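You operate a simulated robot arm through the tools that you are given. There is no shell and no other tool. Be economical: measure what you need, move in short steps, check, and stop when the job is done.

Carry out the task below with a simulated robot arm. There is one attempt and no reset: what you move stays moved.

Task
Polish the top of the red-banded brass box in the low clamp.
Fine: clamp it first, use the cream pad and the polish tin; pad back, clamp open again.
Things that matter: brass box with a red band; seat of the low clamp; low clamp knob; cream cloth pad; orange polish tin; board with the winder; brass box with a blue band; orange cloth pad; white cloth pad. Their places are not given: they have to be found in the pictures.

It is judged by the outcome, as a careful person would: the job done as asked, and still so three seconds after it is handed in. It fails if anything else is knocked over, pushed out of place, dropped, spilled or broken.

Robot
A 6-joint arm with a two-finger parallel gripper, fixed in place. Base frame: the origin is at the foot of the arm, x ahead of it, y to its left, z up; the work surface is at about z = 0.75. Lengths are in m, angles in degrees, forces in N, time in s.
With the tool pointing down near the work surface it reaches from about 0.18 to 0.64 m from the base axis. Its first joint turns from -66.0 to 66.0 degrees. Payload 2.7 kg.
The TCP is the grasp point between the finger pads, 0.023 m short of the fingertips. In the tool frame z runs along the fingers and y along their closing line. Largest opening 0.094 m; finger width 0.038, thickness 0.01; the body of the gripper, 0.054 by 0.096 m, starts 0.039 m behind the TCP.
Orientation is that of the tool frame in the base frame, as a unit quaternion [x, y, z, w]. With the fingers straight down and closing along the base's y, the tool's x points along the base's -x, its y along +y and its z along -z.

Tools
- The arm moves only by the tool move_arm. Its argument "commands" is a list of rows, each a list of 3 entries, a list of its own where there are three numbers: the gripper command, from -1 (fully open) to 1 (shut), values between in proportion, then the shift along the tool's x, y, z in cm, then the turn, a rotation vector about the tool's x, y, z in rad. In form: [[grip, [tx, ty, tz], [rx, ry, rz]], ...]. A call has 1 to 12 rows; each row shifts and turns the commanded pose from where the row before left it, along the tool's axes as they then stand. Each row takes 0.2 s and may step no farther than 0.05 m and 8.6 degrees from the row before; otherwise, or with a gripper value out of range, the whole call is refused. Where a pose cannot be reached the arm comes as near as it can. A force on the tool above 70 N (or 10 N above the force at the start of the call, whichever is more), or a blocked arm, ends the call early, and 0.2 s more pass. Each finger travels about 0.045 m/s and halts on what it meets, pressing with about 44 N; the grip force reading is that of the motor and also rises with nothing between the fingers. The clock runs only during rows and for 0.2 s after the last one: add rows that do not move to give the fingers time. The reply holds the time, the measured pose of the TCP, the force on the tool along the base axes, the opening and the grip force, in the units named above and with some noise.
- Cameras (640 x 400 px; columns grow to the right, rows downward): "scene" is fixed at [0.0683, -0.4376, 1.385]; the picture's right is [0.79, -0.62, 0.00], its down [-0.46, -0.59, -0.67] and it looks along [0.41, 0.53, -0.74] (base axes); focal length 216 px, centre (320, 200). "wrist" rides on the gripper at [0.086, 0.016, -0.075] in the tool frame; the picture's right is [-0.18, 0.98, 0.00], its down [-0.58, -0.11, -0.81] and it looks along [-0.79, -0.15, 0.59] (tool axes); focal length 243 px, centre (320, 200).
- camera(camera): a new picture of that camera. No time passes.
- measure_at(camera, pixels): for up to 12 pixels [column, row] of the newest picture of that camera ("zoom" is the newest enlarged one), the place [x, y, z] in the base frame of the surface seen there, good to about 0.002 m. No time passes.
- inspect(camera, box): a new picture of the part [left, top, right, bottom] of that camera's present view, enlarged. No time passes.
- job_done(): hands the job in; it is judged then, once.

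Go step by step. Measure first, check grasps and placings, and put right what went wrong. The budget is 80 turns and 34 pictures, counting those below and the enlarged ones. Unless the task says otherwise, let go and move clear before handing in, and close with one line.

The tools are called after "Request:" as a command line: name --argument value ..., lists and objects as JSON in quotes. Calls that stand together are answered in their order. move_arm: Moves the arm, as the interface text tells. Its arguments: {"type":"object","properties":{"commands":{"type":"array"}},"required":["commands"]} The other tools are called the same way: camera (camera) takes a picture; measure_at (camera, pixels) gives the place of the surface under pixels of a picture; inspect (camera, box) takes an enlarged picture of a part of a camera's view; job_done () hands the job in.

At the start:

```text
time_s: 0.0
eef_pos: [0.421, 0.1973, 1.1212]
tool_rot: [0.0, 1.0, 0.0, 0.001]
wrist_force: [0.6, -1.1, -0.4]
gripper_width: 0.0937
gripper_force: 0.0
```

scene: 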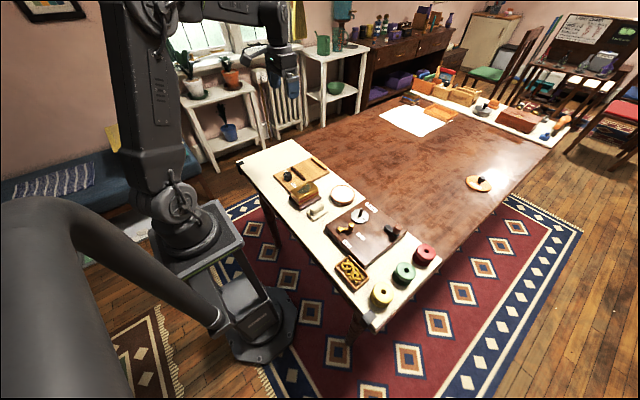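
wrist: 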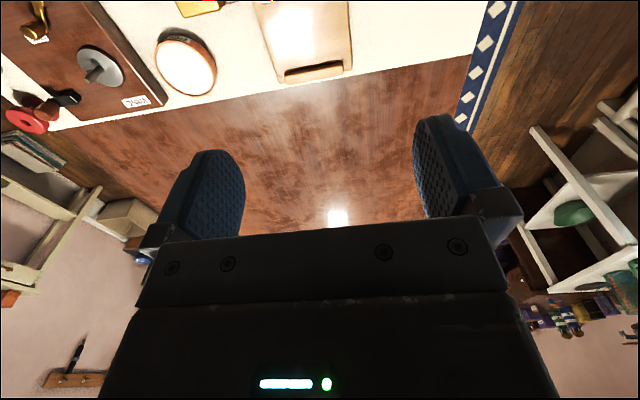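

The scene shows a bench strip with items around (250-440, 150-310) and more items at the far end. I'll enlarge both regions.

Request:
inspect --camera "scene" --box '[240, 140, 450, 320]'

Request:
inspect --camera "scene" --box '[370, 60, 580, 200]'

```text
2.22 times, centred on (345, 230) of scene
```

zoom: 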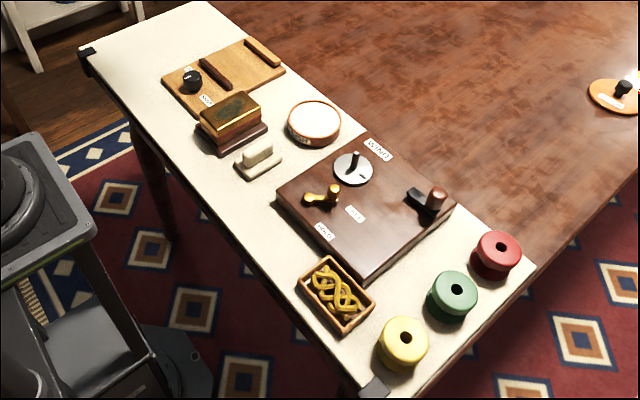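

```text
2.86 times, centred on (475, 130) of scene
```

zoom: 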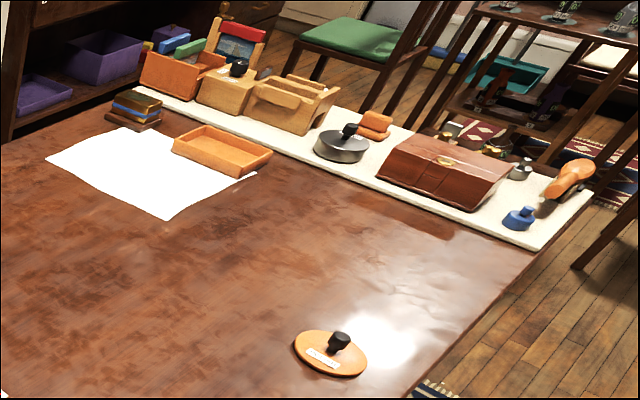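

The low clamp, a brass box and a cream block appear in the near left. I need finer views to tell the pads, tins and labels apart.

Request:
inspect --camera "scene" --box '[265, 145, 365, 225]'

Request:
inspect --camera "scene" --box '[455, 165, 505, 200]'

Request:
inspect --camera "scene" --box '[460, 85, 580, 150]'

Request:
inspect --camera "scene" --box '[320, 195, 410, 255]'

```text
5.00 times, centred on (315, 185) of scene
```

zoom: 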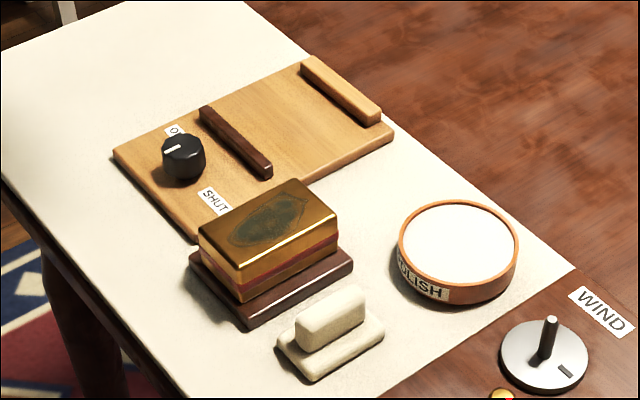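

```text
11.43 times, centred on (480, 182) of scene
```

zoom: 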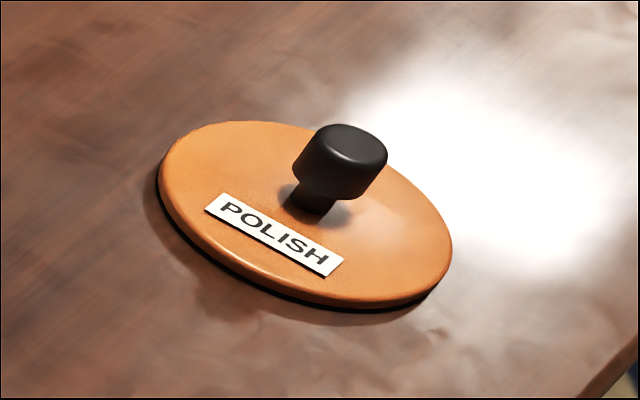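

```text
5.33 times, centred on (520, 118) of scene
```

zoom: 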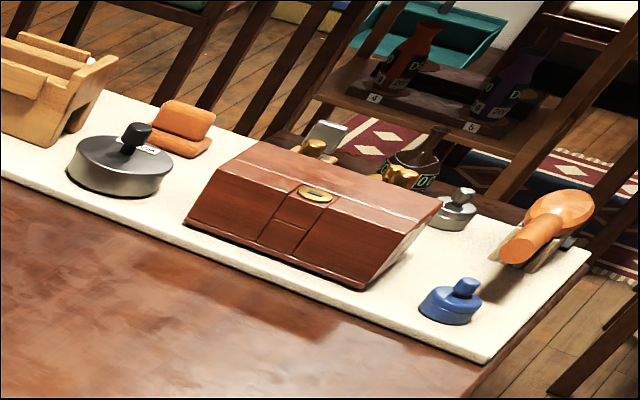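

```text
6.67 times, centred on (365, 225) of scene
```

zoom: 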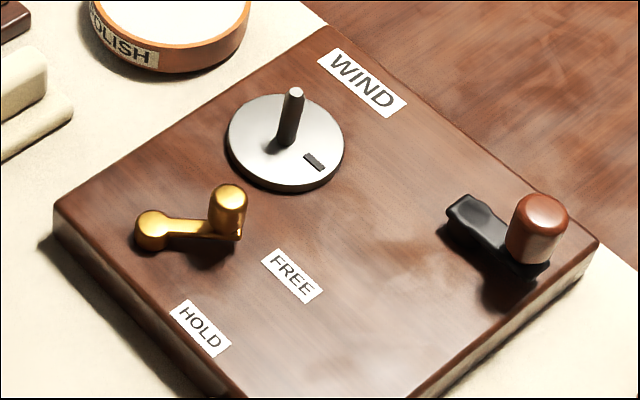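

The box (zoom ~ (265,235)) has a red band and sits on a plinth beside the low clamp. The clamp has its knob pointing to "O(PEN)", the orange tin is open, and the cream pad lies near. I'll measure them.

Request:
inspect --camera "scene" --box '[265, 145, 365, 225]'

Request:
measure_at --camera "zoom" --pixels '[[291, 182], [335, 220], [238, 270], [201, 232], [265, 225], [352, 265], [247, 325], [192, 258], [330, 305], [363, 292], [300, 322], [380, 335]]'

Request:
measure_at --camera "zoom" --pixels '[[184, 145], [170, 150], [203, 110], [268, 172], [306, 60], [375, 118], [290, 130], [115, 155], [393, 138], [458, 240], [402, 235], [515, 240]]'

```text
5.00 times, centred on (315, 185) of scene
```

zoom: 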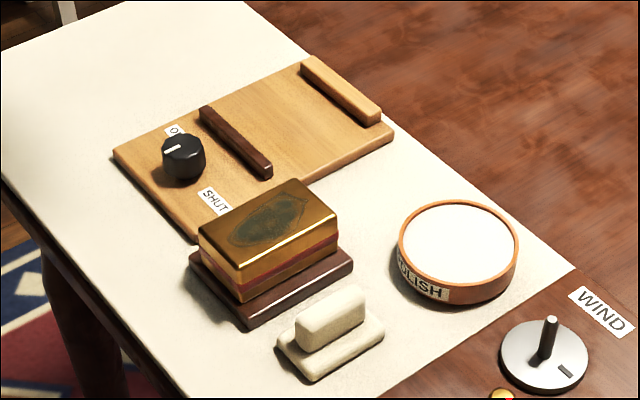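

```text
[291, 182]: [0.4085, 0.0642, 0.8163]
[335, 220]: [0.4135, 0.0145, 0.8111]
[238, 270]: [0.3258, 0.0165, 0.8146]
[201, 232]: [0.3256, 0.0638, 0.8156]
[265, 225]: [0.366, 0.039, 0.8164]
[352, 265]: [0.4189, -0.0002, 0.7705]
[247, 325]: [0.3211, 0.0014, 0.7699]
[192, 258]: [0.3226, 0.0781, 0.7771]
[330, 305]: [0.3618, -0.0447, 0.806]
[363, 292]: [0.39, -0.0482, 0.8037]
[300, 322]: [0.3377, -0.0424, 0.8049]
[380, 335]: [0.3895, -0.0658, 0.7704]
```

```text
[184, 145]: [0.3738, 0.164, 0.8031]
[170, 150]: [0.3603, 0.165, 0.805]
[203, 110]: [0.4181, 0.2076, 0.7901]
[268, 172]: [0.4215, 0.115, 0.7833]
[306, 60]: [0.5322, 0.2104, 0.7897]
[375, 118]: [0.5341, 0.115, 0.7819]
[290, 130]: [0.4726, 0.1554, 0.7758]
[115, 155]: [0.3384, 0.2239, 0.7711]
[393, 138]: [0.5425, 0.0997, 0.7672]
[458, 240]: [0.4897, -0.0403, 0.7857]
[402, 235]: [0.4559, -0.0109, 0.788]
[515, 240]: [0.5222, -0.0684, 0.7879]
```

Box is about 88 × 49 mm, top z 0.8155. I need the jaws' gap precisely, so I'll zoom closer on the clamp.

Request:
inspect --camera "scene" --box '[282, 152, 346, 192]'

```text
10.00 times, centred on (314, 172) of scene
```

zoom: 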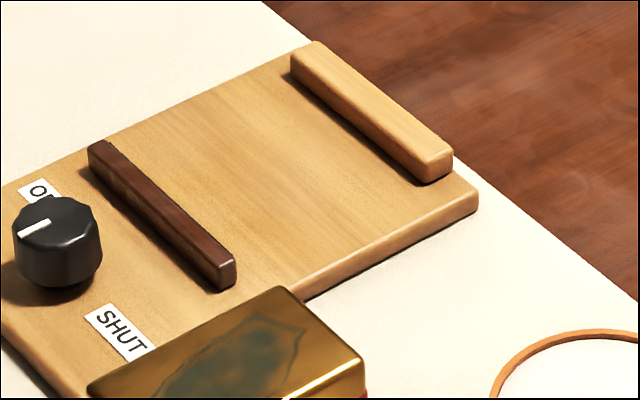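

Request:
measure_at --camera "zoom" --pixels '[[108, 143], [236, 260], [90, 152], [218, 268], [295, 55], [424, 160], [452, 152], [428, 182], [232, 288], [320, 160], [300, 290], [475, 195]]'

Request:
measure_at --camera "zoom" --pixels '[[22, 234], [46, 222], [18, 222], [95, 225], [55, 250], [50, 200], [38, 190], [122, 332], [150, 345], [200, 300], [60, 335], [424, 178]]'

```text
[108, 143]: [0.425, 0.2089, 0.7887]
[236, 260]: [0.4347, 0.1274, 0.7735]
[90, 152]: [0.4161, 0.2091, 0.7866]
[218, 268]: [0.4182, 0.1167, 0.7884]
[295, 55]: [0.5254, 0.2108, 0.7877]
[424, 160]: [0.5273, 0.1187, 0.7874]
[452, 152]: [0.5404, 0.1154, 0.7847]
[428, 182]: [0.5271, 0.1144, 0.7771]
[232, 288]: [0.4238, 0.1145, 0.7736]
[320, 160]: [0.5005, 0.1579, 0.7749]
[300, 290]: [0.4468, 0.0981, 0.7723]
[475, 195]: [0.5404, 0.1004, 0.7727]
```

```text
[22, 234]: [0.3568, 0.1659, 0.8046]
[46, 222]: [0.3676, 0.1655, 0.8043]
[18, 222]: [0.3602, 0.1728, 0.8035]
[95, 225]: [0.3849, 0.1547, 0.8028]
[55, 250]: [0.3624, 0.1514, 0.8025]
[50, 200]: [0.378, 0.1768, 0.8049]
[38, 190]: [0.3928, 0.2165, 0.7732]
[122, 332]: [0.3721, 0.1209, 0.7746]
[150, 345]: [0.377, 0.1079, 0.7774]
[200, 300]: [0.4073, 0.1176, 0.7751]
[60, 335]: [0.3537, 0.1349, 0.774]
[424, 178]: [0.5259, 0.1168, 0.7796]
```

The jaws' gap is about x 0.428–0.5265 (98 mm), centred at (0.477, 0.162), and the box length of 88 mm along x fits it. I'll go above the box at (0.369, 0.0395) with the fingers about 70 mm open.

Request:
move_arm --commands '[[-0.49, [0.743, -2.254, 3.16], [0, 0, 0]], [-0.49, [0.743, -2.254, 3.16], [0, 0, 0]], [-0.49, [0.743, -2.254, 3.16], [0, 0, 0]], [-0.49, [0.743, -2.254, 3.16], [0, 0, 0]], [-0.49, [0.743, -2.254, 3.16], [0, 0, 0]], [-0.49, [0.743, -2.254, 3.16], [0, 0, 0]], [-0.49, [0.743, -2.254, 3.16], [0, 0, 0]], [-0.49, [0, 0, 0], [0, 0, 0]], [-0.49, [0, 0, 0], [0, 0, 0]]]'

Request:
camera --camera "wrist"

```text
time_s: 2.0
eef_pos: [0.3687, 0.0389, 0.8983]
tool_rot: [0.0, 1.0, 0.0, 0.001]
wrist_force: [0.9, 0.5, 0.0]
gripper_width: 0.0696
gripper_force: 0.1
```

```text
23 pictures are left
```

wrist: 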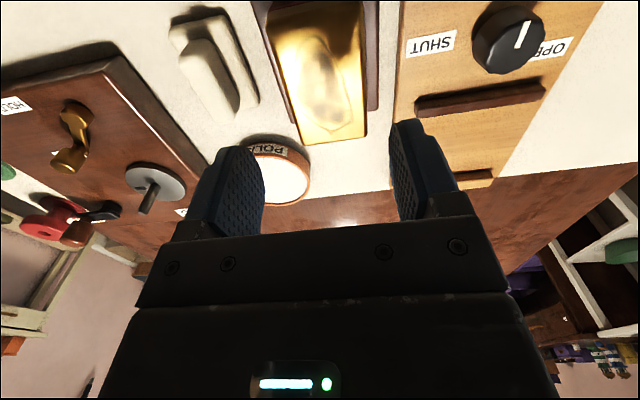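

The wrist view shows the box top at (320,70) and the knob at (508,40) with the OPEN/SHUT labels. I'll measure the box edges, knob and labels.

Request:
measure_at --camera "wrist" --pixels '[[270, 15], [363, 15], [299, 143], [366, 137], [517, 45], [527, 25], [508, 15], [480, 20], [541, 25], [433, 43], [555, 48], [540, 55]]'

Request:
measure_at --camera "wrist" --pixels '[[205, 60], [225, 60], [195, 20], [215, 15], [240, 108], [262, 95], [222, 112], [284, 185], [245, 145], [310, 165], [330, 75], [290, 80]]'

```text
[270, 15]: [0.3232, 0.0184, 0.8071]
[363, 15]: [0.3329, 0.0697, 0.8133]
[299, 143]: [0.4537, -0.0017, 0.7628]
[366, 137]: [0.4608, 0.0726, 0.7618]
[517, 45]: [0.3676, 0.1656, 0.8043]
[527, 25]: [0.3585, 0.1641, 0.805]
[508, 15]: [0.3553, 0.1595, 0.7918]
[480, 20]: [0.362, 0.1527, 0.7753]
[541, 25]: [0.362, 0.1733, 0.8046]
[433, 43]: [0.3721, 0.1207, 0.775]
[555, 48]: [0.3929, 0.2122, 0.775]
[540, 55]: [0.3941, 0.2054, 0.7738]
```

```text
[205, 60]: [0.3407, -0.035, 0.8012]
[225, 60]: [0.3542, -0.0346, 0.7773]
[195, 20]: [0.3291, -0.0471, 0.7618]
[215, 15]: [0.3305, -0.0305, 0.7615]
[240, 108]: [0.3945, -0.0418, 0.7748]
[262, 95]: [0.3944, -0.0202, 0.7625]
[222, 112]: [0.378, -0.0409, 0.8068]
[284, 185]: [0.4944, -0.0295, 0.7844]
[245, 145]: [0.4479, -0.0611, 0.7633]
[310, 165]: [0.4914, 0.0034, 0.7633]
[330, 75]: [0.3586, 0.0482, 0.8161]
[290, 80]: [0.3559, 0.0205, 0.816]
```

Box centred about y 0.040, matching the gripper. I'll descend to z 0.805 and close.

Request:
move_arm --commands '[[-0.49, [0, 0.1, 3.1], [0, 0, 0]], [-0.49, [0, 0, 3.1], [0, 0, 0]], [-0.49, [0, 0, 3.1], [0, 0, 0]], [-0.49, [0, 0, 0], [0, 0, 0]], [-0.2, [0, 0, 0], [0, 0, 0]], [0.1, [0, 0, 0], [0, 0, 0]], [0.3, [0, 0, 0], [0, 0, 0]], [0.3, [0, 0, 0], [0, 0, 0]]]'

```text
time_s: 3.8
eef_pos: [0.3674, 0.0397, 0.8073]
tool_rot: [-0.001, 1.0, -0.001, 0.0]
wrist_force: [0.9, -1.1, 0.5]
gripper_width: 0.0561
gripper_force: 44.0
```

Gripped at 56 mm. Lifting and moving over the clamp seat, then checking.

Request:
move_arm --commands '[[0.3, [0, 0, -3], [0, 0, 0]], [0.3, [0, 0, -3], [0, 0, 0]], [0.3, [-2.73, 3.06, 0], [0, 0, 0]], [0.3, [-2.73, 3.06, 0], [0, 0, 0]], [0.3, [-2.73, 3.06, 0], [0, 0, 0]], [0.3, [-2.73, 3.06, 0], [0, 0, 0]], [0.3, [0, 0, 0], [0, 0, 0]], [0.3, [0, 0, 0], [0, 0, 0]]]'

Request:
inspect --camera "scene" --box '[265, 125, 365, 205]'

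```text
time_s: 5.6
eef_pos: [0.478, 0.163, 0.8665]
tool_rot: [0.0, 1.0, 0.0, 0.0]
wrist_force: [0.1, -0.2, -4.8]
gripper_width: 0.0558
gripper_force: 44.0
```

```text
5.00 times, centred on (315, 165) of scene
```

zoom: 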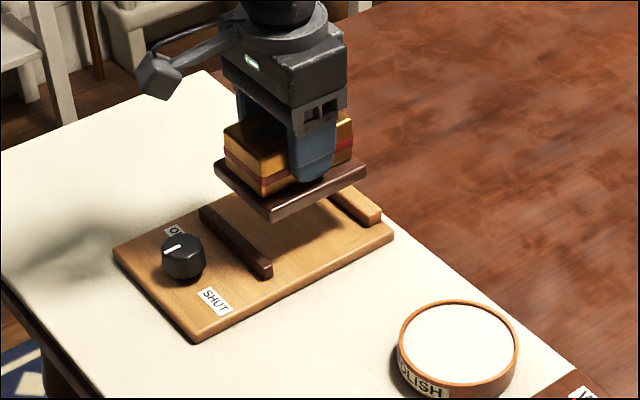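

The dark plinth lifts with the box; it is its base. I need the plinth's size against the jaws' gap.

Request:
measure_at --camera "zoom" --pixels '[[217, 164], [270, 212], [364, 168], [272, 219], [320, 195], [240, 188], [270, 208], [362, 162], [222, 162], [366, 175], [225, 130], [260, 180]]'

Request:
inspect --camera "scene" --box '[295, 140, 345, 175]'

```text
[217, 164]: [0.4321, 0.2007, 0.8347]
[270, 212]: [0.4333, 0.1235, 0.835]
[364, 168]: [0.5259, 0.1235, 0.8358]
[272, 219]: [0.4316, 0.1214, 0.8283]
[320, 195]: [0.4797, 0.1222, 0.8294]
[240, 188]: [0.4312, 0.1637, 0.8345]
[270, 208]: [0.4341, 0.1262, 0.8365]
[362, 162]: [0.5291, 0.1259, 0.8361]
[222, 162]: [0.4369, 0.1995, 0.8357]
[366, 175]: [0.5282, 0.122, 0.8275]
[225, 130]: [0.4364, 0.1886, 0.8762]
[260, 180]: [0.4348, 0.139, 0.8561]
```

```text
11.43 times, centred on (320, 158) of scene
```

zoom: 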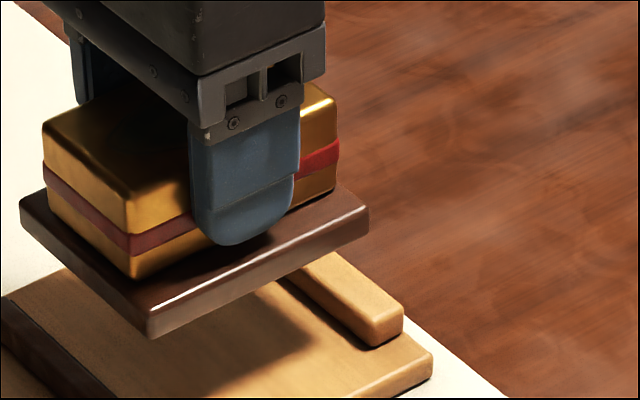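

The plinth is about 97 × 80 mm; the jaws are 96 mm long with a ~99 mm gap, so the long side belongs along the jaws (y). I'll turn the box 90° in the air.

Request:
move_arm --commands '[[0.3, [0, 0, -1], [0, 0, -0.1428]], [0.3, [0, 0, 0], [0, 0, -0.1428]], [0.3, [0, 0, 0], [0, 0, -0.1428]], [0.3, [0, 0, 0], [0, 0, -0.1428]], [0.3, [0, 0, 0], [0, 0, -0.1428]], [0.3, [0, 0, 0], [0, 0, -0.1428]], [0.3, [0, 0, 0], [0, 0, -0.1428]], [0.3, [0, 0, 0], [0, 0, -0.1428]], [0.3, [0, 0, 0], [0, 0, -0.1428]], [0.3, [0, 0, 0], [0, 0, -0.1428]], [0.3, [0, 0, 0], [0, 0, -0.1428]], [0.3, [0, 0, 0], [0, 0, 0]]]'

Request:
inspect --camera "scene" --box '[265, 125, 365, 205]'

```text
time_s: 8.2
eef_pos: [0.4782, 0.1635, 0.8767]
tool_rot: [0.707, -0.707, 0.001, 0.0]
wrist_force: [-0.2, 0.3, -4.0]
gripper_width: 0.0557
gripper_force: 43.8
```

```text
5.00 times, centred on (315, 165) of scene
```

zoom: 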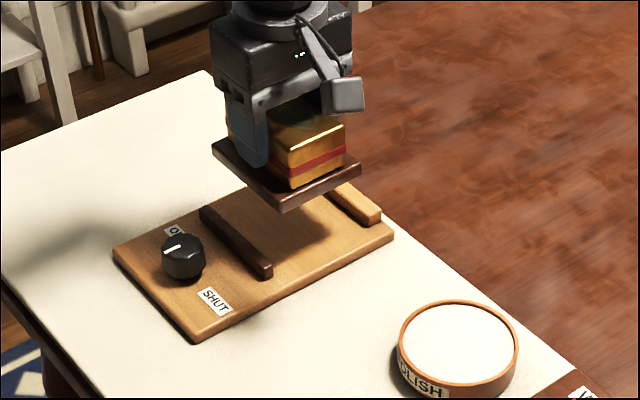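

The turn worked. I'll measure the plinth corners for centring.

Request:
measure_at --camera "zoom" --pixels '[[214, 143], [281, 202], [359, 166], [283, 209], [320, 190], [250, 183], [361, 174], [345, 185], [380, 210], [265, 265]]'

```text
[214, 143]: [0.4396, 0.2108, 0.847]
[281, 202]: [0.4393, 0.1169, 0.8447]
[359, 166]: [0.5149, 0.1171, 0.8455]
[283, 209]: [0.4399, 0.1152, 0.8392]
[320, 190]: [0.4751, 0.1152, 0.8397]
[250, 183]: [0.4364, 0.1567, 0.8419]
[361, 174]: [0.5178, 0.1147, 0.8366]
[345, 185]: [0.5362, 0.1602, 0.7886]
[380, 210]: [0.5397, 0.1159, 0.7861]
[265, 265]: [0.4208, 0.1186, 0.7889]
```

Centred to ~1 mm. Lowering to just at contact (TCP ≈ 0.820).

Request:
move_arm --commands '[[0.3, [0.1, 0, 2.5], [0, 0, 0]], [0.3, [0, 0, 2], [0, 0, 0]], [0.3, [0, 0, 0.7], [0, 0, 0]], [0.3, [0, 0, 0.2], [0, 0, 0]], [0.3, [0, 0, 0.2], [0, 0, 0]], [0.3, [0, 0, 0], [0, 0, 0]]]'

```text
time_s: 9.6
eef_pos: [0.4778, 0.1628, 0.8217]
tool_rot: [0.708, -0.706, 0.0, -0.001]
wrist_force: [-0.4, 0.8, -4.9]
gripper_width: 0.0558
gripper_force: 44.5
```

Request:
move_arm --commands '[[0.3, [0, 0, 0.1], [0, 0, 0]], [0.3, [0, 0, 0.1], [0, 0, 0]], [0.3, [0, 0, 0], [0, 0, 0]]]'

Request:
inspect --camera "scene" --box '[282, 140, 346, 180]'

```text
time_s: 10.4
eef_pos: [0.4781, 0.1621, 0.82]
tool_rot: [0.707, -0.707, 0.0, -0.001]
wrist_force: [0.1, 0.1, -4.0]
gripper_width: 0.0557
gripper_force: 43.9
```

```text
10.00 times, centred on (314, 160) of scene
```

zoom: 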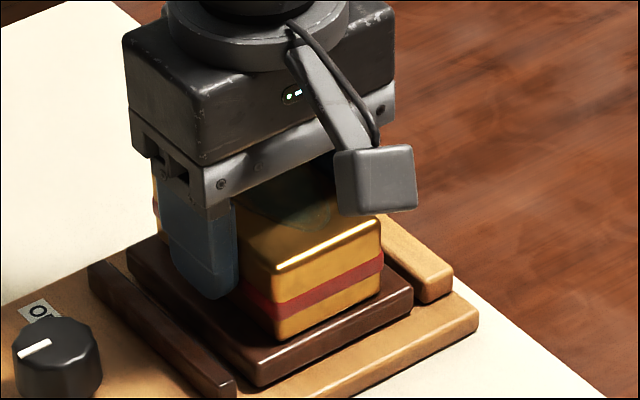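

It fits with margin on both sides, still carrying weight (-4 N). Lowering further in 1 mm steps.

Request:
move_arm --commands '[[0.3, [0, 0, 0.1], [0, 0, 0]], [0.3, [0, 0, 0.1], [0, 0, 0]], [0.3, [0, 0, 0], [0, 0, 0]]]'

```text
time_s: 11.2
eef_pos: [0.4774, 0.1616, 0.8182]
tool_rot: [0.708, -0.707, 0.0, 0.0]
wrist_force: [-4.2, 0.7, 5.3]
gripper_width: 0.0559
gripper_force: 44.1
```

Contact (force now +5 N). Release and rise.

Request:
move_arm --commands '[[0.0, [0, 0, 0], [0, 0, 0]], [-0.5, [0, 0, 0], [0, 0, 0]], [-0.5, [0, 0, 0], [0, 0, 0]], [-0.5, [0, 0, -1], [0, 0, 0]], [-0.5, [0, 0, -4], [0, 0, 0]], [-0.5, [0, 0, -4], [0, 0, 0]], [-0.5, [0, 0, 0], [0, 0, 0]]]'

```text
time_s: 12.8
eef_pos: [0.4782, 0.1642, 0.9061]
tool_rot: [0.707, -0.707, 0.0, -0.001]
wrist_force: [1.4, -0.1, -0.6]
gripper_width: 0.0707
gripper_force: 0.0
```

Box is released. Now to the knob at (0.371, 0.164), turning the tool back to yaw 0 on the way.

Request:
move_arm --commands '[[-0.28, [0, 3.57, 0], [0, 0, 0]], [-0.28, [0, 3.57, 0], [0, 0, 0]], [-0.28, [0, 3.57, 0], [0, 0, 0]], [-0.28, [0, 0, 0], [0, 0, 0.1428]], [-0.28, [0, 0, 0], [0, 0, 0.1428]], [-0.28, [0, 0, 0], [0, 0, 0.1428]], [-0.28, [0, 0, 0], [0, 0, 0.1428]], [-0.28, [0, 0, 0], [0, 0, 0.1428]], [-0.28, [0, 0, 0], [0, 0, 0.1428]], [-0.28, [0, 0, 0], [0, 0, 0.1428]], [-0.28, [0, 0, 0], [0, 0, 0.1428]], [-0.28, [0, 0, 0], [0, 0, 0.1428]]]'

Request:
move_arm --commands '[[-0.28, [0, 0, 0], [0, 0, 0.1428]], [-0.28, [0, 0, 0], [0, 0, 0.1428]], [-0.28, [0, 0, 0], [0, 0, 0]], [-0.28, [0, 0, 0], [0, 0, 0]]]'

Request:
inspect --camera "scene" --box '[270, 140, 350, 190]'

```text
time_s: 15.4
eef_pos: [0.3714, 0.1618, 0.9068]
tool_rot: [-0.141, 0.99, 0.0, 0.001]
wrist_force: [0.2, 0.1, -0.5]
gripper_width: 0.0604
gripper_force: 0.1
```

```text
time_s: 16.4
eef_pos: [0.3703, 0.1624, 0.907]
tool_rot: [0.001, 1.0, 0.0, 0.001]
wrist_force: [-1.1, 0.1, -0.3]
gripper_width: 0.0602
gripper_force: 0.0
```

```text
8.00 times, centred on (310, 165) of scene
```

zoom: 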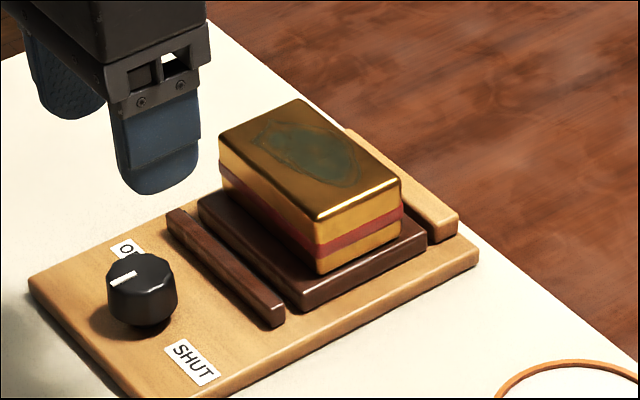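

Box seated nicely with gaps both sides. Lowering over the knob and gripping it.

Request:
move_arm --commands '[[-0.28, [-0.05, 0.15, 3.4], [0, 0, 0]], [-0.28, [0, 0, 3.4], [0, 0, 0]], [-0.28, [0, 0, 2.6], [0, 0, 0]], [-0.28, [0, 0, 0.8], [0, 0, 0]], [-0.28, [0, 0, 0], [0, 0, 0]], [0.2, [0, 0, 0], [0, 0, 0]], [0.5, [0, 0, 0], [0, 0, 0]], [0.6, [0, 0, 0], [0, 0, 0]], [0.6, [0, 0, 0], [0, 0, 0]]]'

```text
time_s: 18.4
eef_pos: [0.3707, 0.1654, 0.8072]
tool_rot: [-0.002, 1.0, 0.001, 0.001]
wrist_force: [-4.0, 24.1, -10.8]
gripper_width: 0.0354
gripper_force: 44.5
```

Gripped at 35 mm with a 24 N side force toward +y; I'll shift to +y to relax it.

Request:
move_arm --commands '[[0.6, [0, 0.15, 0], [0, 0, 0]], [0.6, [0, 0, 0], [0, 0, 0]]]'

```text
time_s: 19.0
eef_pos: [0.3711, 0.1653, 0.8065]
tool_rot: [0.0, 1.0, 0.0, 0.001]
wrist_force: [-6.8, 11.4, 3.5]
gripper_width: 0.0353
gripper_force: 44.5
```

Side force dropped. Now turning counter-clockwise from above (pointer −x → −y, toward SHUT), a first 33° as a test.

Request:
move_arm --commands '[[0.6, [0, 0.05, 0], [0, 0, 0]], [0.6, [0, 0, 0], [0, 0, -0.1428]], [0.6, [0, 0, 0], [0, 0, -0.1428]], [0.6, [0, 0, 0], [0, 0, -0.1428]], [0.6, [0, 0, 0], [0, 0, -0.1428]], [0.6, [0, 0, 0], [0, 0, 0]]]'

Request:
inspect --camera "scene" --box '[270, 140, 350, 190]'

```text
time_s: 20.4
eef_pos: [0.3717, 0.1638, 0.8055]
tool_rot: [-0.283, 0.959, 0.0, 0.0]
wrist_force: [2.4, -8.3, 10.2]
gripper_width: 0.0356
gripper_force: 45.0
```

```text
8.00 times, centred on (310, 165) of scene
```

zoom: 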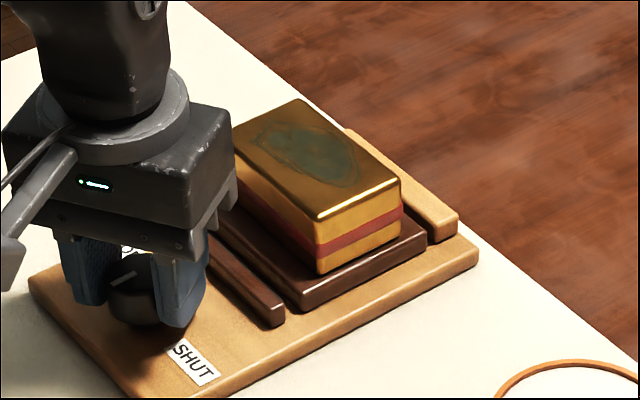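

Request:
inspect --camera "scene" --box '[272, 165, 304, 185]'

```text
16.00 times, centred on (288, 175) of scene
```

zoom: 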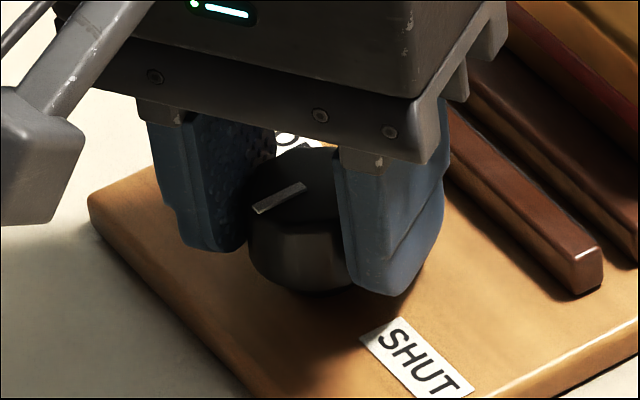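

The pointer (zoom ~ (278,197)) hasn't turned: the fingers slipped, so this direction looks to be against the stop. I'll turn the other way and watch the jaw.

Request:
move_arm --commands '[[0.6, [0, 0, 0], [0, 0, 0.1428]], [0.6, [0, 0, 0], [0, 0, 0.1428]], [0.6, [0, 0, 0], [0, 0, 0.1428]], [0.6, [0, 0, 0], [0, 0, 0.1428]], [0.6, [0, 0, 0], [0, 0, 0]]]'

Request:
inspect --camera "scene" --box '[270, 150, 334, 190]'

```text
time_s: 21.6
eef_pos: [0.3719, 0.1649, 0.8052]
tool_rot: [0.002, 1.0, 0.0, 0.0]
wrist_force: [3.3, -18.2, 11.6]
gripper_width: 0.0355
gripper_force: 45.6
```

```text
10.00 times, centred on (302, 170) of scene
```

zoom: 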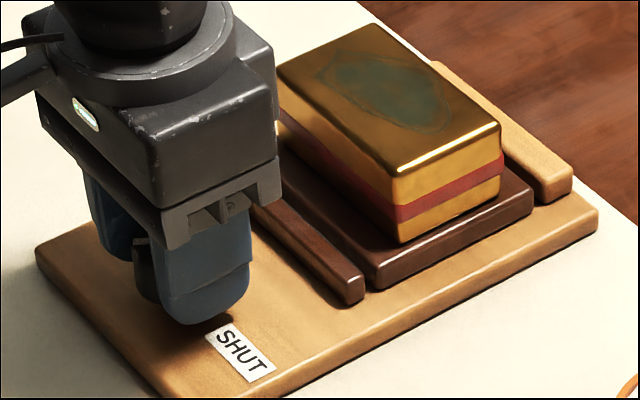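

The jaw moved toward the plinth (gap narrowed to ~7 px in 10x), so clockwise closes. Continuing clockwise, relaxing side and vertical force.

Request:
move_arm --commands '[[0.6, [0, -0.15, -0.1], [0, 0, 0]], [0.6, [0, 0, 0], [0, 0, 0.1428]], [0.6, [0, 0, 0], [0, 0, 0.1428]], [0.6, [0, 0, 0], [0, 0, 0.1428]], [0.6, [0, 0, 0], [0, 0, 0.1428]], [0.6, [0, 0, 0], [0, 0, 0]]]'

Request:
inspect --camera "scene" --box '[270, 150, 334, 190]'

```text
time_s: 23.0
eef_pos: [0.3719, 0.1653, 0.806]
tool_rot: [0.283, 0.959, 0.0, 0.0]
wrist_force: [-0.6, 15.2, -21.4]
gripper_width: 0.0355
gripper_force: 45.3
```

```text
10.00 times, centred on (302, 170) of scene
```

zoom: 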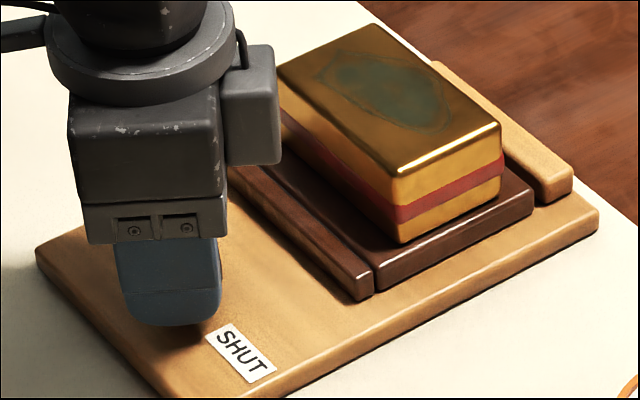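

The jaw now reaches the plinth. Continuing clockwise to press the box against the fixed jaw.

Request:
move_arm --commands '[[0.6, [0.03, 0.06, 0.1], [0, 0, 0]], [0.6, [0, 0, 0], [0, 0, 0.1428]], [0.6, [0, 0, 0], [0, 0, 0.1428]], [0.6, [0, 0, 0], [0, 0, 0.1428]], [0.6, [0, 0, 0], [0, 0, 0.1428]], [0.6, [0, 0, 0], [0, 0, 0.1428]], [0.6, [0, 0, 0], [0, 0, 0]]]'

Request:
inspect --camera "scene" --box '[270, 150, 334, 190]'

```text
time_s: 24.6
eef_pos: [0.3733, 0.1634, 0.8053]
tool_rot: [0.6, 0.8, 0.001, 0.001]
wrist_force: [3.5, 1.7, 3.8]
gripper_width: 0.0356
gripper_force: 45.1
```

```text
10.00 times, centred on (302, 170) of scene
```

zoom: 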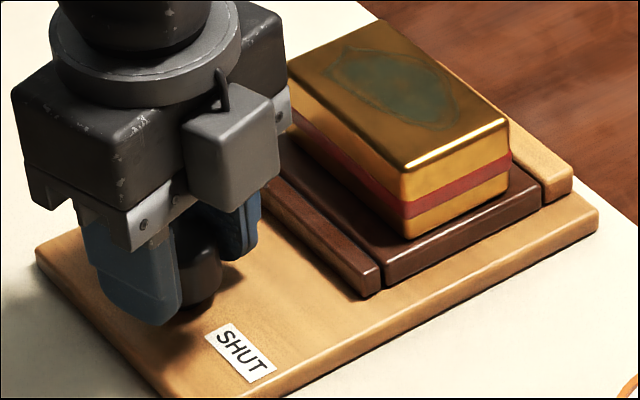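

The box is sliding toward the fixed jaw and there is still a small gap. Continuing 5 more steps.

Request:
move_arm --commands '[[0.6, [0, 0, 0], [0, 0, 0.1428]], [0.6, [0, 0, 0], [0, 0, 0.1428]], [0.6, [0, 0, 0], [0, 0, 0.1428]], [0.6, [0, 0, 0], [0, 0, 0.1428]], [0.6, [0, 0, 0], [0, 0, 0.1428]], [0.6, [0, 0, 0], [0, 0, 0]]]'

Request:
inspect --camera "scene" --box '[270, 150, 334, 190]'

```text
time_s: 26.0
eef_pos: [0.3716, 0.1636, 0.8052]
tool_rot: [0.842, 0.54, 0.0, 0.0]
wrist_force: [2.7, -2.4, 3.7]
gripper_width: 0.0354
gripper_force: 45.3
```

```text
10.00 times, centred on (302, 170) of scene
```

zoom: 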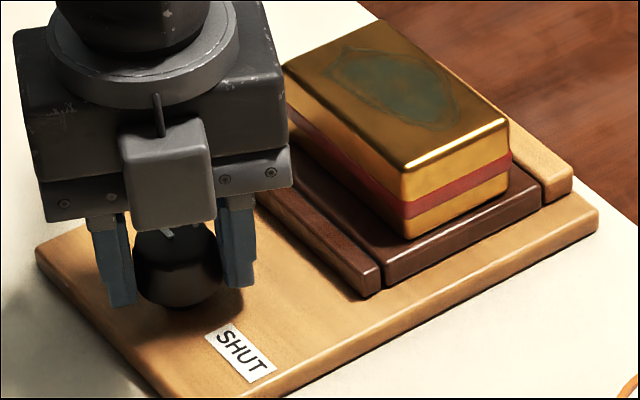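

Box and jaw are unchanged since the last step: it's clamped tight and the fingers slipped. Release, rise, and turn back.

Request:
move_arm --commands '[[0.1, [0, 0, 0], [0, 0, 0]], [0.0, [0, 0, 0], [0, 0, 0]], [0.0, [0, 0, -4], [0, 0, 0]], [0.0, [0, 0, -4], [0, 0, 0]], [0.0, [0, 0, -2], [0, 0, -0.1428]], [0.0, [0, 0, 0], [0, 0, -0.1428]], [0.0, [0, 0, 0], [0, 0, -0.1428]], [0.0, [0, 0, 0], [0, 0, -0.1428]], [0.0, [0, 0, 0], [0, 0, -0.1428]], [0.0, [0, 0, 0], [0, 0, -0.1428]], [0.0, [0, 0, 0], [0, 0, -0.1428]], [0.0, [0, 0, 0], [0, 0, -0.1428]]]'

Request:
move_arm --commands '[[0.0, [0, 0, 0], [0, 0, -0.1428]], [0.0, [0, 0, 0], [0, 0, -0.1428]], [0.0, [0, 0, 0], [0, 0, -0.1428]], [0.0, [0, 0, 0], [0, 0, -0.1428]], [0.0, [0, 0, 0], [0, 0, -0.1428]], [0.0, [0, 0, 0], [0, 0, -0.1428]], [0.0, [0, 0, 0], [0, 0, 0]], [0.0, [0, 0, 0], [0, 0, 0]]]'

Request:
inspect --camera "scene" --box '[295, 182, 375, 232]'

```text
time_s: 28.6
eef_pos: [0.3727, 0.1648, 0.9062]
tool_rot: [0.414, 0.91, 0.0, 0.0]
wrist_force: [0.3, 0.9, 0.4]
gripper_width: 0.0472
gripper_force: 0.1
```

```text
time_s: 30.4
eef_pos: [0.3699, 0.1648, 0.9061]
tool_rot: [-0.001, 1.0, 0.0, 0.0]
wrist_force: [-0.7, -0.1, 0.2]
gripper_width: 0.0471
gripper_force: 0.1
```

```text
8.00 times, centred on (335, 207) of scene
```

zoom: 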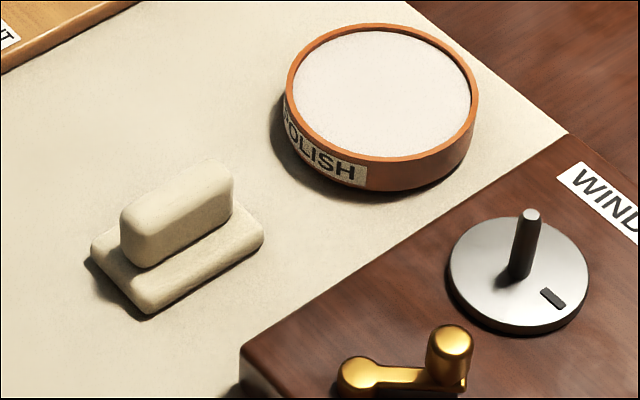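

Request:
measure_at --camera "zoom" --pixels '[[125, 210], [138, 240], [218, 165], [232, 185], [178, 200], [200, 225], [93, 245], [150, 300], [262, 230], [255, 245], [140, 312], [130, 292]]'

Request:
measure_at --camera "zoom" --pixels '[[380, 95], [297, 80], [470, 95], [375, 35], [375, 150], [310, 45], [440, 140], [440, 50], [320, 130], [380, 26], [380, 159], [290, 200]]'

```text
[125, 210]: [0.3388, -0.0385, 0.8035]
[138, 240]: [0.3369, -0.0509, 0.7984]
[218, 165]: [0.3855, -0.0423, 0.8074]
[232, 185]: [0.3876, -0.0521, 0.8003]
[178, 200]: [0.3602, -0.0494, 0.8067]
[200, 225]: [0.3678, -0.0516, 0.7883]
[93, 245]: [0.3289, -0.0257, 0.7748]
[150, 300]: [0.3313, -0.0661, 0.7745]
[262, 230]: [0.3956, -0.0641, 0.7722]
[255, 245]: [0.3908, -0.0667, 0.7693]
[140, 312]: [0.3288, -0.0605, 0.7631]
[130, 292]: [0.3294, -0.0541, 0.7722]
```

```text
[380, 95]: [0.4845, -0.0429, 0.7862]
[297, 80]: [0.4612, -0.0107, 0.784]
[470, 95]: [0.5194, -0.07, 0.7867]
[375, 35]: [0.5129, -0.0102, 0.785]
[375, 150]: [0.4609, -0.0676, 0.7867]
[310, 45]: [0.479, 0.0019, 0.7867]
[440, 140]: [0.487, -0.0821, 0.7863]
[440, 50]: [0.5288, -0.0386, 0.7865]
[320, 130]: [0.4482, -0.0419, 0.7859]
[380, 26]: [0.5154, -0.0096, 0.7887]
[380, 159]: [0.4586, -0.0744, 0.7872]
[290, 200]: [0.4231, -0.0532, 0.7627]
```

Pad: base 67×42 mm centred (0.3625, −0.046), handle top z 0.807. Polish surface z 0.786 at centre (0.487, −0.041). Going to the pad and gripping its handle.

Request:
move_arm --commands '[[0.0, [0.15, -4.21, 0.5], [0, 0, 0]], [0.0, [0.15, -4.21, 0.5], [0, 0, 0]], [0.0, [0.15, -4.21, 0.5], [0, 0, 0]], [0.0, [0.15, -4.21, 0.5], [0, 0, 0]], [0.0, [0.15, -4.21, 0.5], [0, 0, 0]], [0.0, [0, 0, 0], [0, 0, 0]], [0.0, [0, 0, 3], [0, 0, 0]], [0.0, [0, 0, 3], [0, 0, 0]], [0.0, [0, 0, 1.5], [0, 0, 0]], [0.0, [0, 0, 0], [0, 0, 0]]]'

```text
time_s: 32.6
eef_pos: [0.3655, -0.0442, 0.8059]
tool_rot: [0.0, 1.0, 0.0, 0.001]
wrist_force: [0.0, -0.1, 0.0]
gripper_width: 0.0472
gripper_force: 0.1
```

Request:
move_arm --commands '[[0.0, [0.2, -0.1, 0.2], [0, 0, 0]], [0.3, [0, 0, 0], [0, 0, 0]], [0.6, [0, 0, 0], [0, 0, 0]], [0.8, [0, 0, 0], [0, 0, 0]], [0.8, [0, 0, 0], [0, 0, 0]], [0.8, [0, 0, 0], [0, 0, 0]]]'

```text
time_s: 34.0
eef_pos: [0.3633, -0.0462, 0.8021]
tool_rot: [0.0, 1.0, -0.001, 0.002]
wrist_force: [-0.4, 0.5, 0.0]
gripper_width: 0.019
gripper_force: 44.3
```

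Handle gripped (19 mm) at home pose (0.3633, −0.0462, 0.802). Lifting and moving over the tin.

Request:
move_arm --commands '[[0.8, [0, 0, -2.5], [0, 0, 0]], [0.8, [0, 0, -2.5], [0, 0, 0]], [0.8, [-4.12, 0.17, 0], [0, 0, 0]], [0.8, [-4.12, 0.17, 0], [0, 0, 0]], [0.8, [-4.12, 0.17, 0], [0, 0, 0]], [0.8, [0, 0, 0], [0, 0, 0]], [0.8, [0, 0, 1.6], [0, 0, 0]], [0.8, [0, 0, 0.4], [0, 0, 0]], [0.8, [0, 0, 0], [0, 0, 0]]]'

Request:
inspect --camera "scene" --box '[295, 172, 375, 222]'

```text
time_s: 36.0
eef_pos: [0.4862, -0.0419, 0.8319]
tool_rot: [0.0, 1.0, 0.0, 0.0]
wrist_force: [-0.6, -0.5, -0.4]
gripper_width: 0.0186
gripper_force: 44.2
```

```text
8.00 times, centred on (335, 197) of scene
```

zoom: 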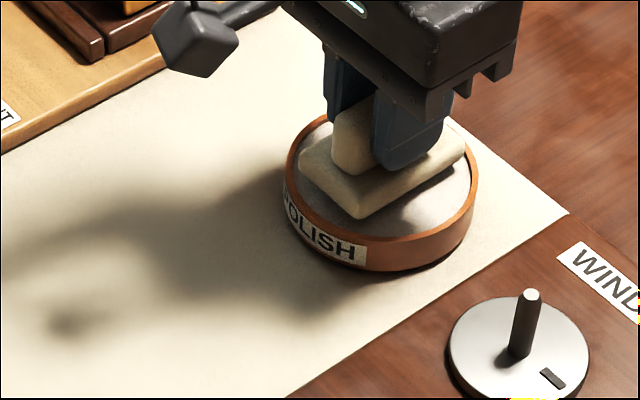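

The pad is over the tin inside the rim. Lowering gently to touch the polish.

Request:
move_arm --commands '[[0.8, [0, 0, 0.3], [0, 0, 0]], [0.8, [0, 0, 0.15], [0, 0, 0]], [0.8, [0, 0, 0.1], [0, 0, 0]], [0.8, [0, 0, 0.1], [0, 0, 0]], [0.8, [0, 0, 0], [0, 0, 0]]]'

```text
time_s: 37.2
eef_pos: [0.4863, -0.0413, 0.826]
tool_rot: [0.0, 1.0, 0.0, 0.001]
wrist_force: [-0.2, -0.2, -0.4]
gripper_width: 0.0189
gripper_force: 44.2
```

Request:
move_arm --commands '[[0.8, [0, 0, 0.1], [0, 0, 0]], [0.8, [0, 0, 0.1], [0, 0, 0]], [0.8, [0, 0, 0.1], [0, 0, 0]], [0.8, [0, 0, 0], [0, 0, 0]]]'

```text
time_s: 38.2
eef_pos: [0.4864, -0.041, 0.8259]
tool_rot: [0.001, 1.0, 0.0, 0.001]
wrist_force: [-8.6, -3.1, 29.4]
gripper_width: 0.019
gripper_force: 43.8
```

Pressed onto the polish with ~29 N. Lifting, then checking the pad and measuring the box top.

Request:
move_arm --commands '[[0.8, [0, 0, -1], [0, 0, 0]], [0.8, [0, 0, -3], [0, 0, 0]], [0.8, [0, 0, -3.4], [0, 0, 0]], [0.8, [0, 0, 0], [0, 0, 0]]]'

Request:
inspect --camera "scene" --box '[290, 140, 370, 190]'

```text
time_s: 39.2
eef_pos: [0.4858, -0.0407, 0.8984]
tool_rot: [0.0, 1.0, 0.001, 0.0]
wrist_force: [0.0, -0.1, -1.0]
gripper_width: 0.0189
gripper_force: 43.8
```

```text
8.00 times, centred on (330, 165) of scene
```

zoom: 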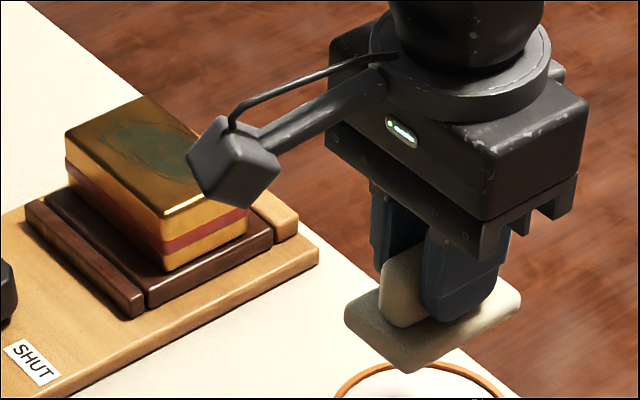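

Request:
measure_at --camera "zoom" --pixels '[[66, 132], [142, 98], [163, 217], [130, 150], [100, 125], [180, 165], [185, 205], [140, 125], [150, 180], [105, 145], [247, 208], [162, 212]]'

```text
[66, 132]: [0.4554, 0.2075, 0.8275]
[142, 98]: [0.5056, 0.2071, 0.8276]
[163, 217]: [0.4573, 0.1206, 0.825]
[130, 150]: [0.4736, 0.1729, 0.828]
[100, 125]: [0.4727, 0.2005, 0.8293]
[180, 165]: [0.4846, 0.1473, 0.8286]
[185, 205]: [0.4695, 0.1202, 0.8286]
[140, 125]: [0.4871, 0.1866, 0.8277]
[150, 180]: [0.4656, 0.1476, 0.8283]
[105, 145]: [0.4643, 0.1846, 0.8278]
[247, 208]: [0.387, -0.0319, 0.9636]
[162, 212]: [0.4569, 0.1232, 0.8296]
```

Box top is centred at (0.4815, 0.163), z 0.828. Moving the pad over it and down to just above contact (TCP ≈ 0.870).

Request:
move_arm --commands '[[0.8, [0.09, 4.08, 0], [0, 0, 0]], [0.8, [0.09, 4.08, 0], [0, 0, 0]], [0.8, [0.09, 4.08, 0], [0, 0, 0]], [0.8, [0.09, 4.08, 0], [0, 0, 0]], [0.8, [0.09, 4.08, 0], [0, 0, 0]], [0.8, [0, 0, 0], [0, 0, 0]], [0.8, [0, 0, 2], [0, 0, 0]], [0.8, [0, 0, 0.7], [0, 0, 0]], [0.8, [0, 0, 0.2], [0, 0, 0]], [0.8, [0, 0, 0.1], [0, 0, 0]], [0.8, [0, 0, 0], [0, 0, 0]]]'

```text
time_s: 41.6
eef_pos: [0.482, 0.1614, 0.8681]
tool_rot: [0.0, 1.0, 0.001, 0.002]
wrist_force: [-2.2, -4.5, 16.7]
gripper_width: 0.0191
gripper_force: 43.5
```

In contact at ~17 N. Rubbing along y ±2.4 cm.

Request:
move_arm --commands '[[0.8, [0, 1.2, 0], [0, 0, 0]], [0.8, [0, 1.2, 0], [0, 0, 0]], [0.8, [0, -1.2, 0], [0, 0, 0]], [0.8, [0, -1.2, 0], [0, 0, 0]], [0.8, [0, -1.2, 0], [0, 0, 0]], [0.8, [0, -1.2, 0], [0, 0, 0]], [0.8, [0, 1.2, 0], [0, 0, 0]], [0.8, [0, 1.2, 0], [0, 0, 0]], [0.8, [0, 1.2, 0], [0, 0, 0]], [0.8, [0, 1.2, 0], [0, 0, 0]], [0.8, [0, -1.2, 0], [0, 0, 0]], [0.8, [0, -1.2, 0], [0, 0, 0]]]'

```text
time_s: 44.2
eef_pos: [0.4815, 0.1629, 0.8692]
tool_rot: [-0.002, 1.0, 0.001, 0.001]
wrist_force: [-0.4, 8.8, 18.7]
gripper_width: 0.0192
gripper_force: 44.1
```

Pressure held (~19 N). One more round of strokes, then lift and look.

Request:
move_arm --commands '[[0.8, [0, -1.2, 0], [0, 0, 0]], [0.8, [0, -1.2, 0], [0, 0, 0]], [0.8, [0.5, 1.2, 0], [0, 0, 0]], [0.8, [0, 1.2, 0], [0, 0, 0]], [0.8, [0, 1.2, 0], [0, 0, 0]], [0.8, [0, 1.2, 0], [0, 0, 0]], [0.8, [-1.0, -1.2, 0], [0, 0, 0]], [0.8, [0, -1.2, 0], [0, 0, 0]], [0.8, [0, -1.2, 0], [0, 0, 0]], [0.8, [0, -1.2, 0], [0, 0, 0]], [0.8, [0.5, 1.2, 0], [0, 0, 0]], [0.8, [0, 1.2, 0], [0, 0, 0]]]'

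Request:
move_arm --commands '[[0.8, [0, 0, -2], [0, 0, 0]], [0.8, [0, -2.5, -1], [0, 0, 0]], [0.8, [0, -4, 0], [0, 0, 0]], [0.8, [0, -4, 0], [0, 0, 0]], [0.8, [0, -4, 0], [0, 0, 0]], [0.8, [0, -2.5, 0], [0, 0, 0]], [0.8, [0, 0, 0], [0, 0, 0]]]'

Request:
inspect --camera "scene" --box '[285, 140, 365, 190]'

```text
time_s: 46.8
eef_pos: [0.481, 0.163, 0.868]
tool_rot: [-0.001, 1.0, 0.0, 0.001]
wrist_force: [-0.6, -9.7, 22.3]
gripper_width: 0.0191
gripper_force: 44.5
```

```text
time_s: 48.4
eef_pos: [0.4788, -0.0069, 0.8974]
tool_rot: [0.0, 1.0, 0.0, 0.001]
wrist_force: [0.0, 0.3, -0.7]
gripper_width: 0.0191
gripper_force: 43.7
```

```text
8.00 times, centred on (325, 165) of scene
```

zoom: 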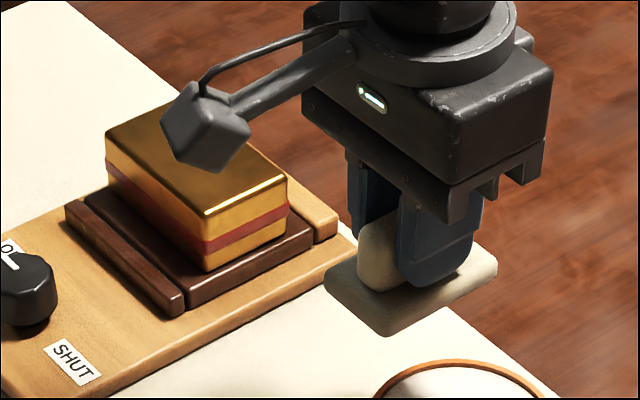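

The visible part of the top is bright with no tarnish. Taking the pad above its home and looking again with the box unobstructed.

Request:
move_arm --commands '[[0.8, [3.85, -1.31, 0], [0, 0, 0]], [0.8, [3.85, -1.31, 0], [0, 0, 0]], [0.8, [3.85, -1.31, 0], [0, 0, 0]], [0.8, [0, 0, 0], [0, 0, 0]], [0.8, [0, 0, 0], [0, 0, 0]]]'

Request:
inspect --camera "scene" --box '[265, 140, 361, 200]'

```text
time_s: 49.6
eef_pos: [0.3665, -0.0463, 0.8984]
tool_rot: [0.0, 1.0, 0.0, 0.001]
wrist_force: [0.4, 0.2, -1.8]
gripper_width: 0.0189
gripper_force: 44.3
```

```text
6.67 times, centred on (313, 170) of scene
```

zoom: 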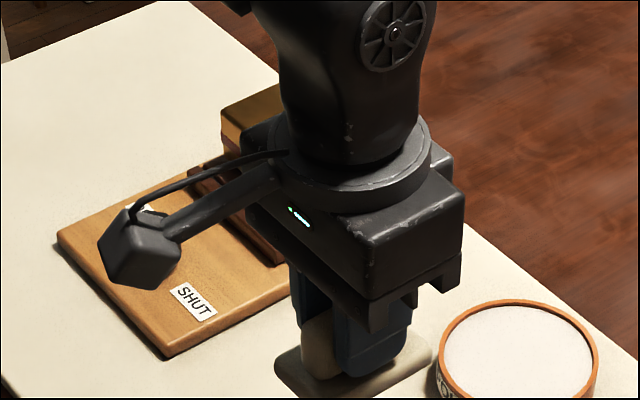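

The arm hides the box from the scene camera; the wrist camera should see it near (575,175).

Request:
camera --camera "wrist"

```text
6 pictures are left
```

wrist: 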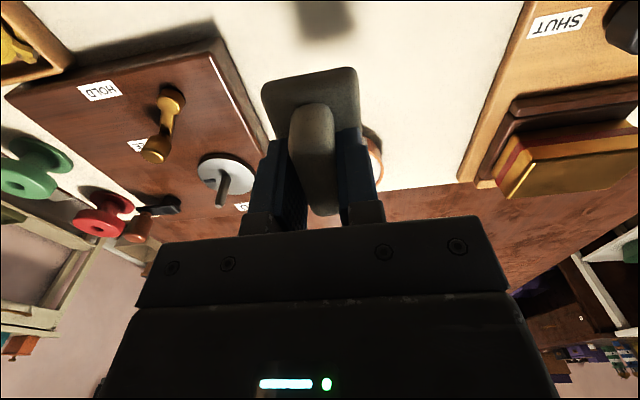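

The box top at (575,175) is uniformly gold and clean. Setting the pad back at its home pose.

Request:
move_arm --commands '[[0.8, [0.25, 0, 3], [0, 0, 0]], [0.8, [0, 0, 3], [0, 0, 0]], [0.8, [0, 0, 2.5], [0, 0, 0]], [0.8, [0, 0, 0.6], [0, 0, 0]], [0.8, [0, 0, 0.2], [0, 0, 0]], [0.8, [0, 0, 0], [0, 0, 0]]]'

```text
time_s: 51.0
eef_pos: [0.3631, -0.0475, 0.8054]
tool_rot: [0.0, 1.0, 0.0, 0.001]
wrist_force: [-0.5, 0.5, -0.6]
gripper_width: 0.019
gripper_force: 44.1
```

Request:
move_arm --commands '[[0.8, [0, 0.1, 0.1], [0, 0, 0]], [0.8, [0, 0, 0.1], [0, 0, 0]], [0.8, [0, 0, 0.1], [0, 0, 0]], [0.8, [0, 0, 0], [0, 0, 0]]]'

```text
time_s: 52.0
eef_pos: [0.3631, -0.0462, 0.8016]
tool_rot: [0.0, 1.0, 0.0, 0.0]
wrist_force: [-1.9, 0.5, 7.3]
gripper_width: 0.019
gripper_force: 44.2
```

Touching down (7 N). Release, rise, and travel to the knob.

Request:
move_arm --commands '[[0.5, [0, 0, 0], [0, 0, 0]], [0.1, [0, 0, 0], [0, 0, 0]], [0.0, [0, 0, 0], [0, 0, 0]], [0.0, [0, 0, -3], [0, 0, 0]], [0.0, [0, 0, -4], [0, 0, 0]], [0.0, [0, 0, -3.2], [0, 0, 0]], [-0.1, [-0.18, 4.2, 0], [0, 0, 0]], [-0.1, [-0.18, 4.2, 0], [0, 0, 0]], [-0.1, [-0.18, 4.2, 0], [0, 0, 0]], [-0.1, [-0.18, 4.2, 0], [0, 0, 0]], [-0.1, [-0.18, 4.22, 0], [0, 0, 0]], [-0.1, [0, 0, 0], [0, 0, 0]]]'

Request:
move_arm --commands '[[-0.1, [0, 0, 0], [0, 0, 0.1428]], [-0.1, [0, 0, 0], [0, 0, 0.1428]], [-0.1, [0, 0, 0], [0, 0, 0.1428]], [-0.1, [0, 0, 0], [0, 0, 0.1428]], [-0.1, [0, 0, 0], [0, 0, 0.1428]], [-0.1, [0, 0, 0], [0, 0, 0.1428]], [-0.1, [0, 0, 0], [0, 0, 0.1428]], [-0.1, [0, 0, 0], [0, 0, 0.1428]], [-0.1, [0, 0, 0], [0, 0, 0.1428]], [-0.1, [0, 0, 0], [0, 0, 0.1428]], [-0.1, [0, 0, 0], [0, 0, 0.1428]], [-0.1, [0, 0, 0], [0, 0, 0]]]'

Request:
inspect --camera "scene" --box '[270, 145, 366, 215]'

```text
time_s: 54.6
eef_pos: [0.3702, 0.1657, 0.9054]
tool_rot: [0.0, 1.0, 0.0, 0.001]
wrist_force: [-1.0, 0.3, -0.5]
gripper_width: 0.0515
gripper_force: 0.1
```

```text
time_s: 57.2
eef_pos: [0.3724, 0.1651, 0.9047]
tool_rot: [0.707, 0.707, 0.0, 0.0]
wrist_force: [-0.5, 0.1, 0.5]
gripper_width: 0.0519
gripper_force: 0.0
```

```text
5.71 times, centred on (318, 180) of scene
```

zoom: 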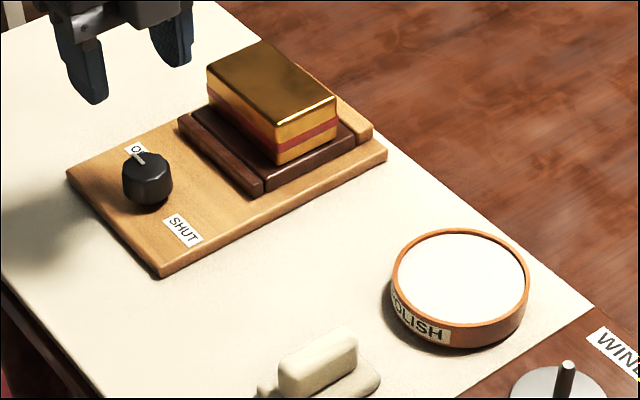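

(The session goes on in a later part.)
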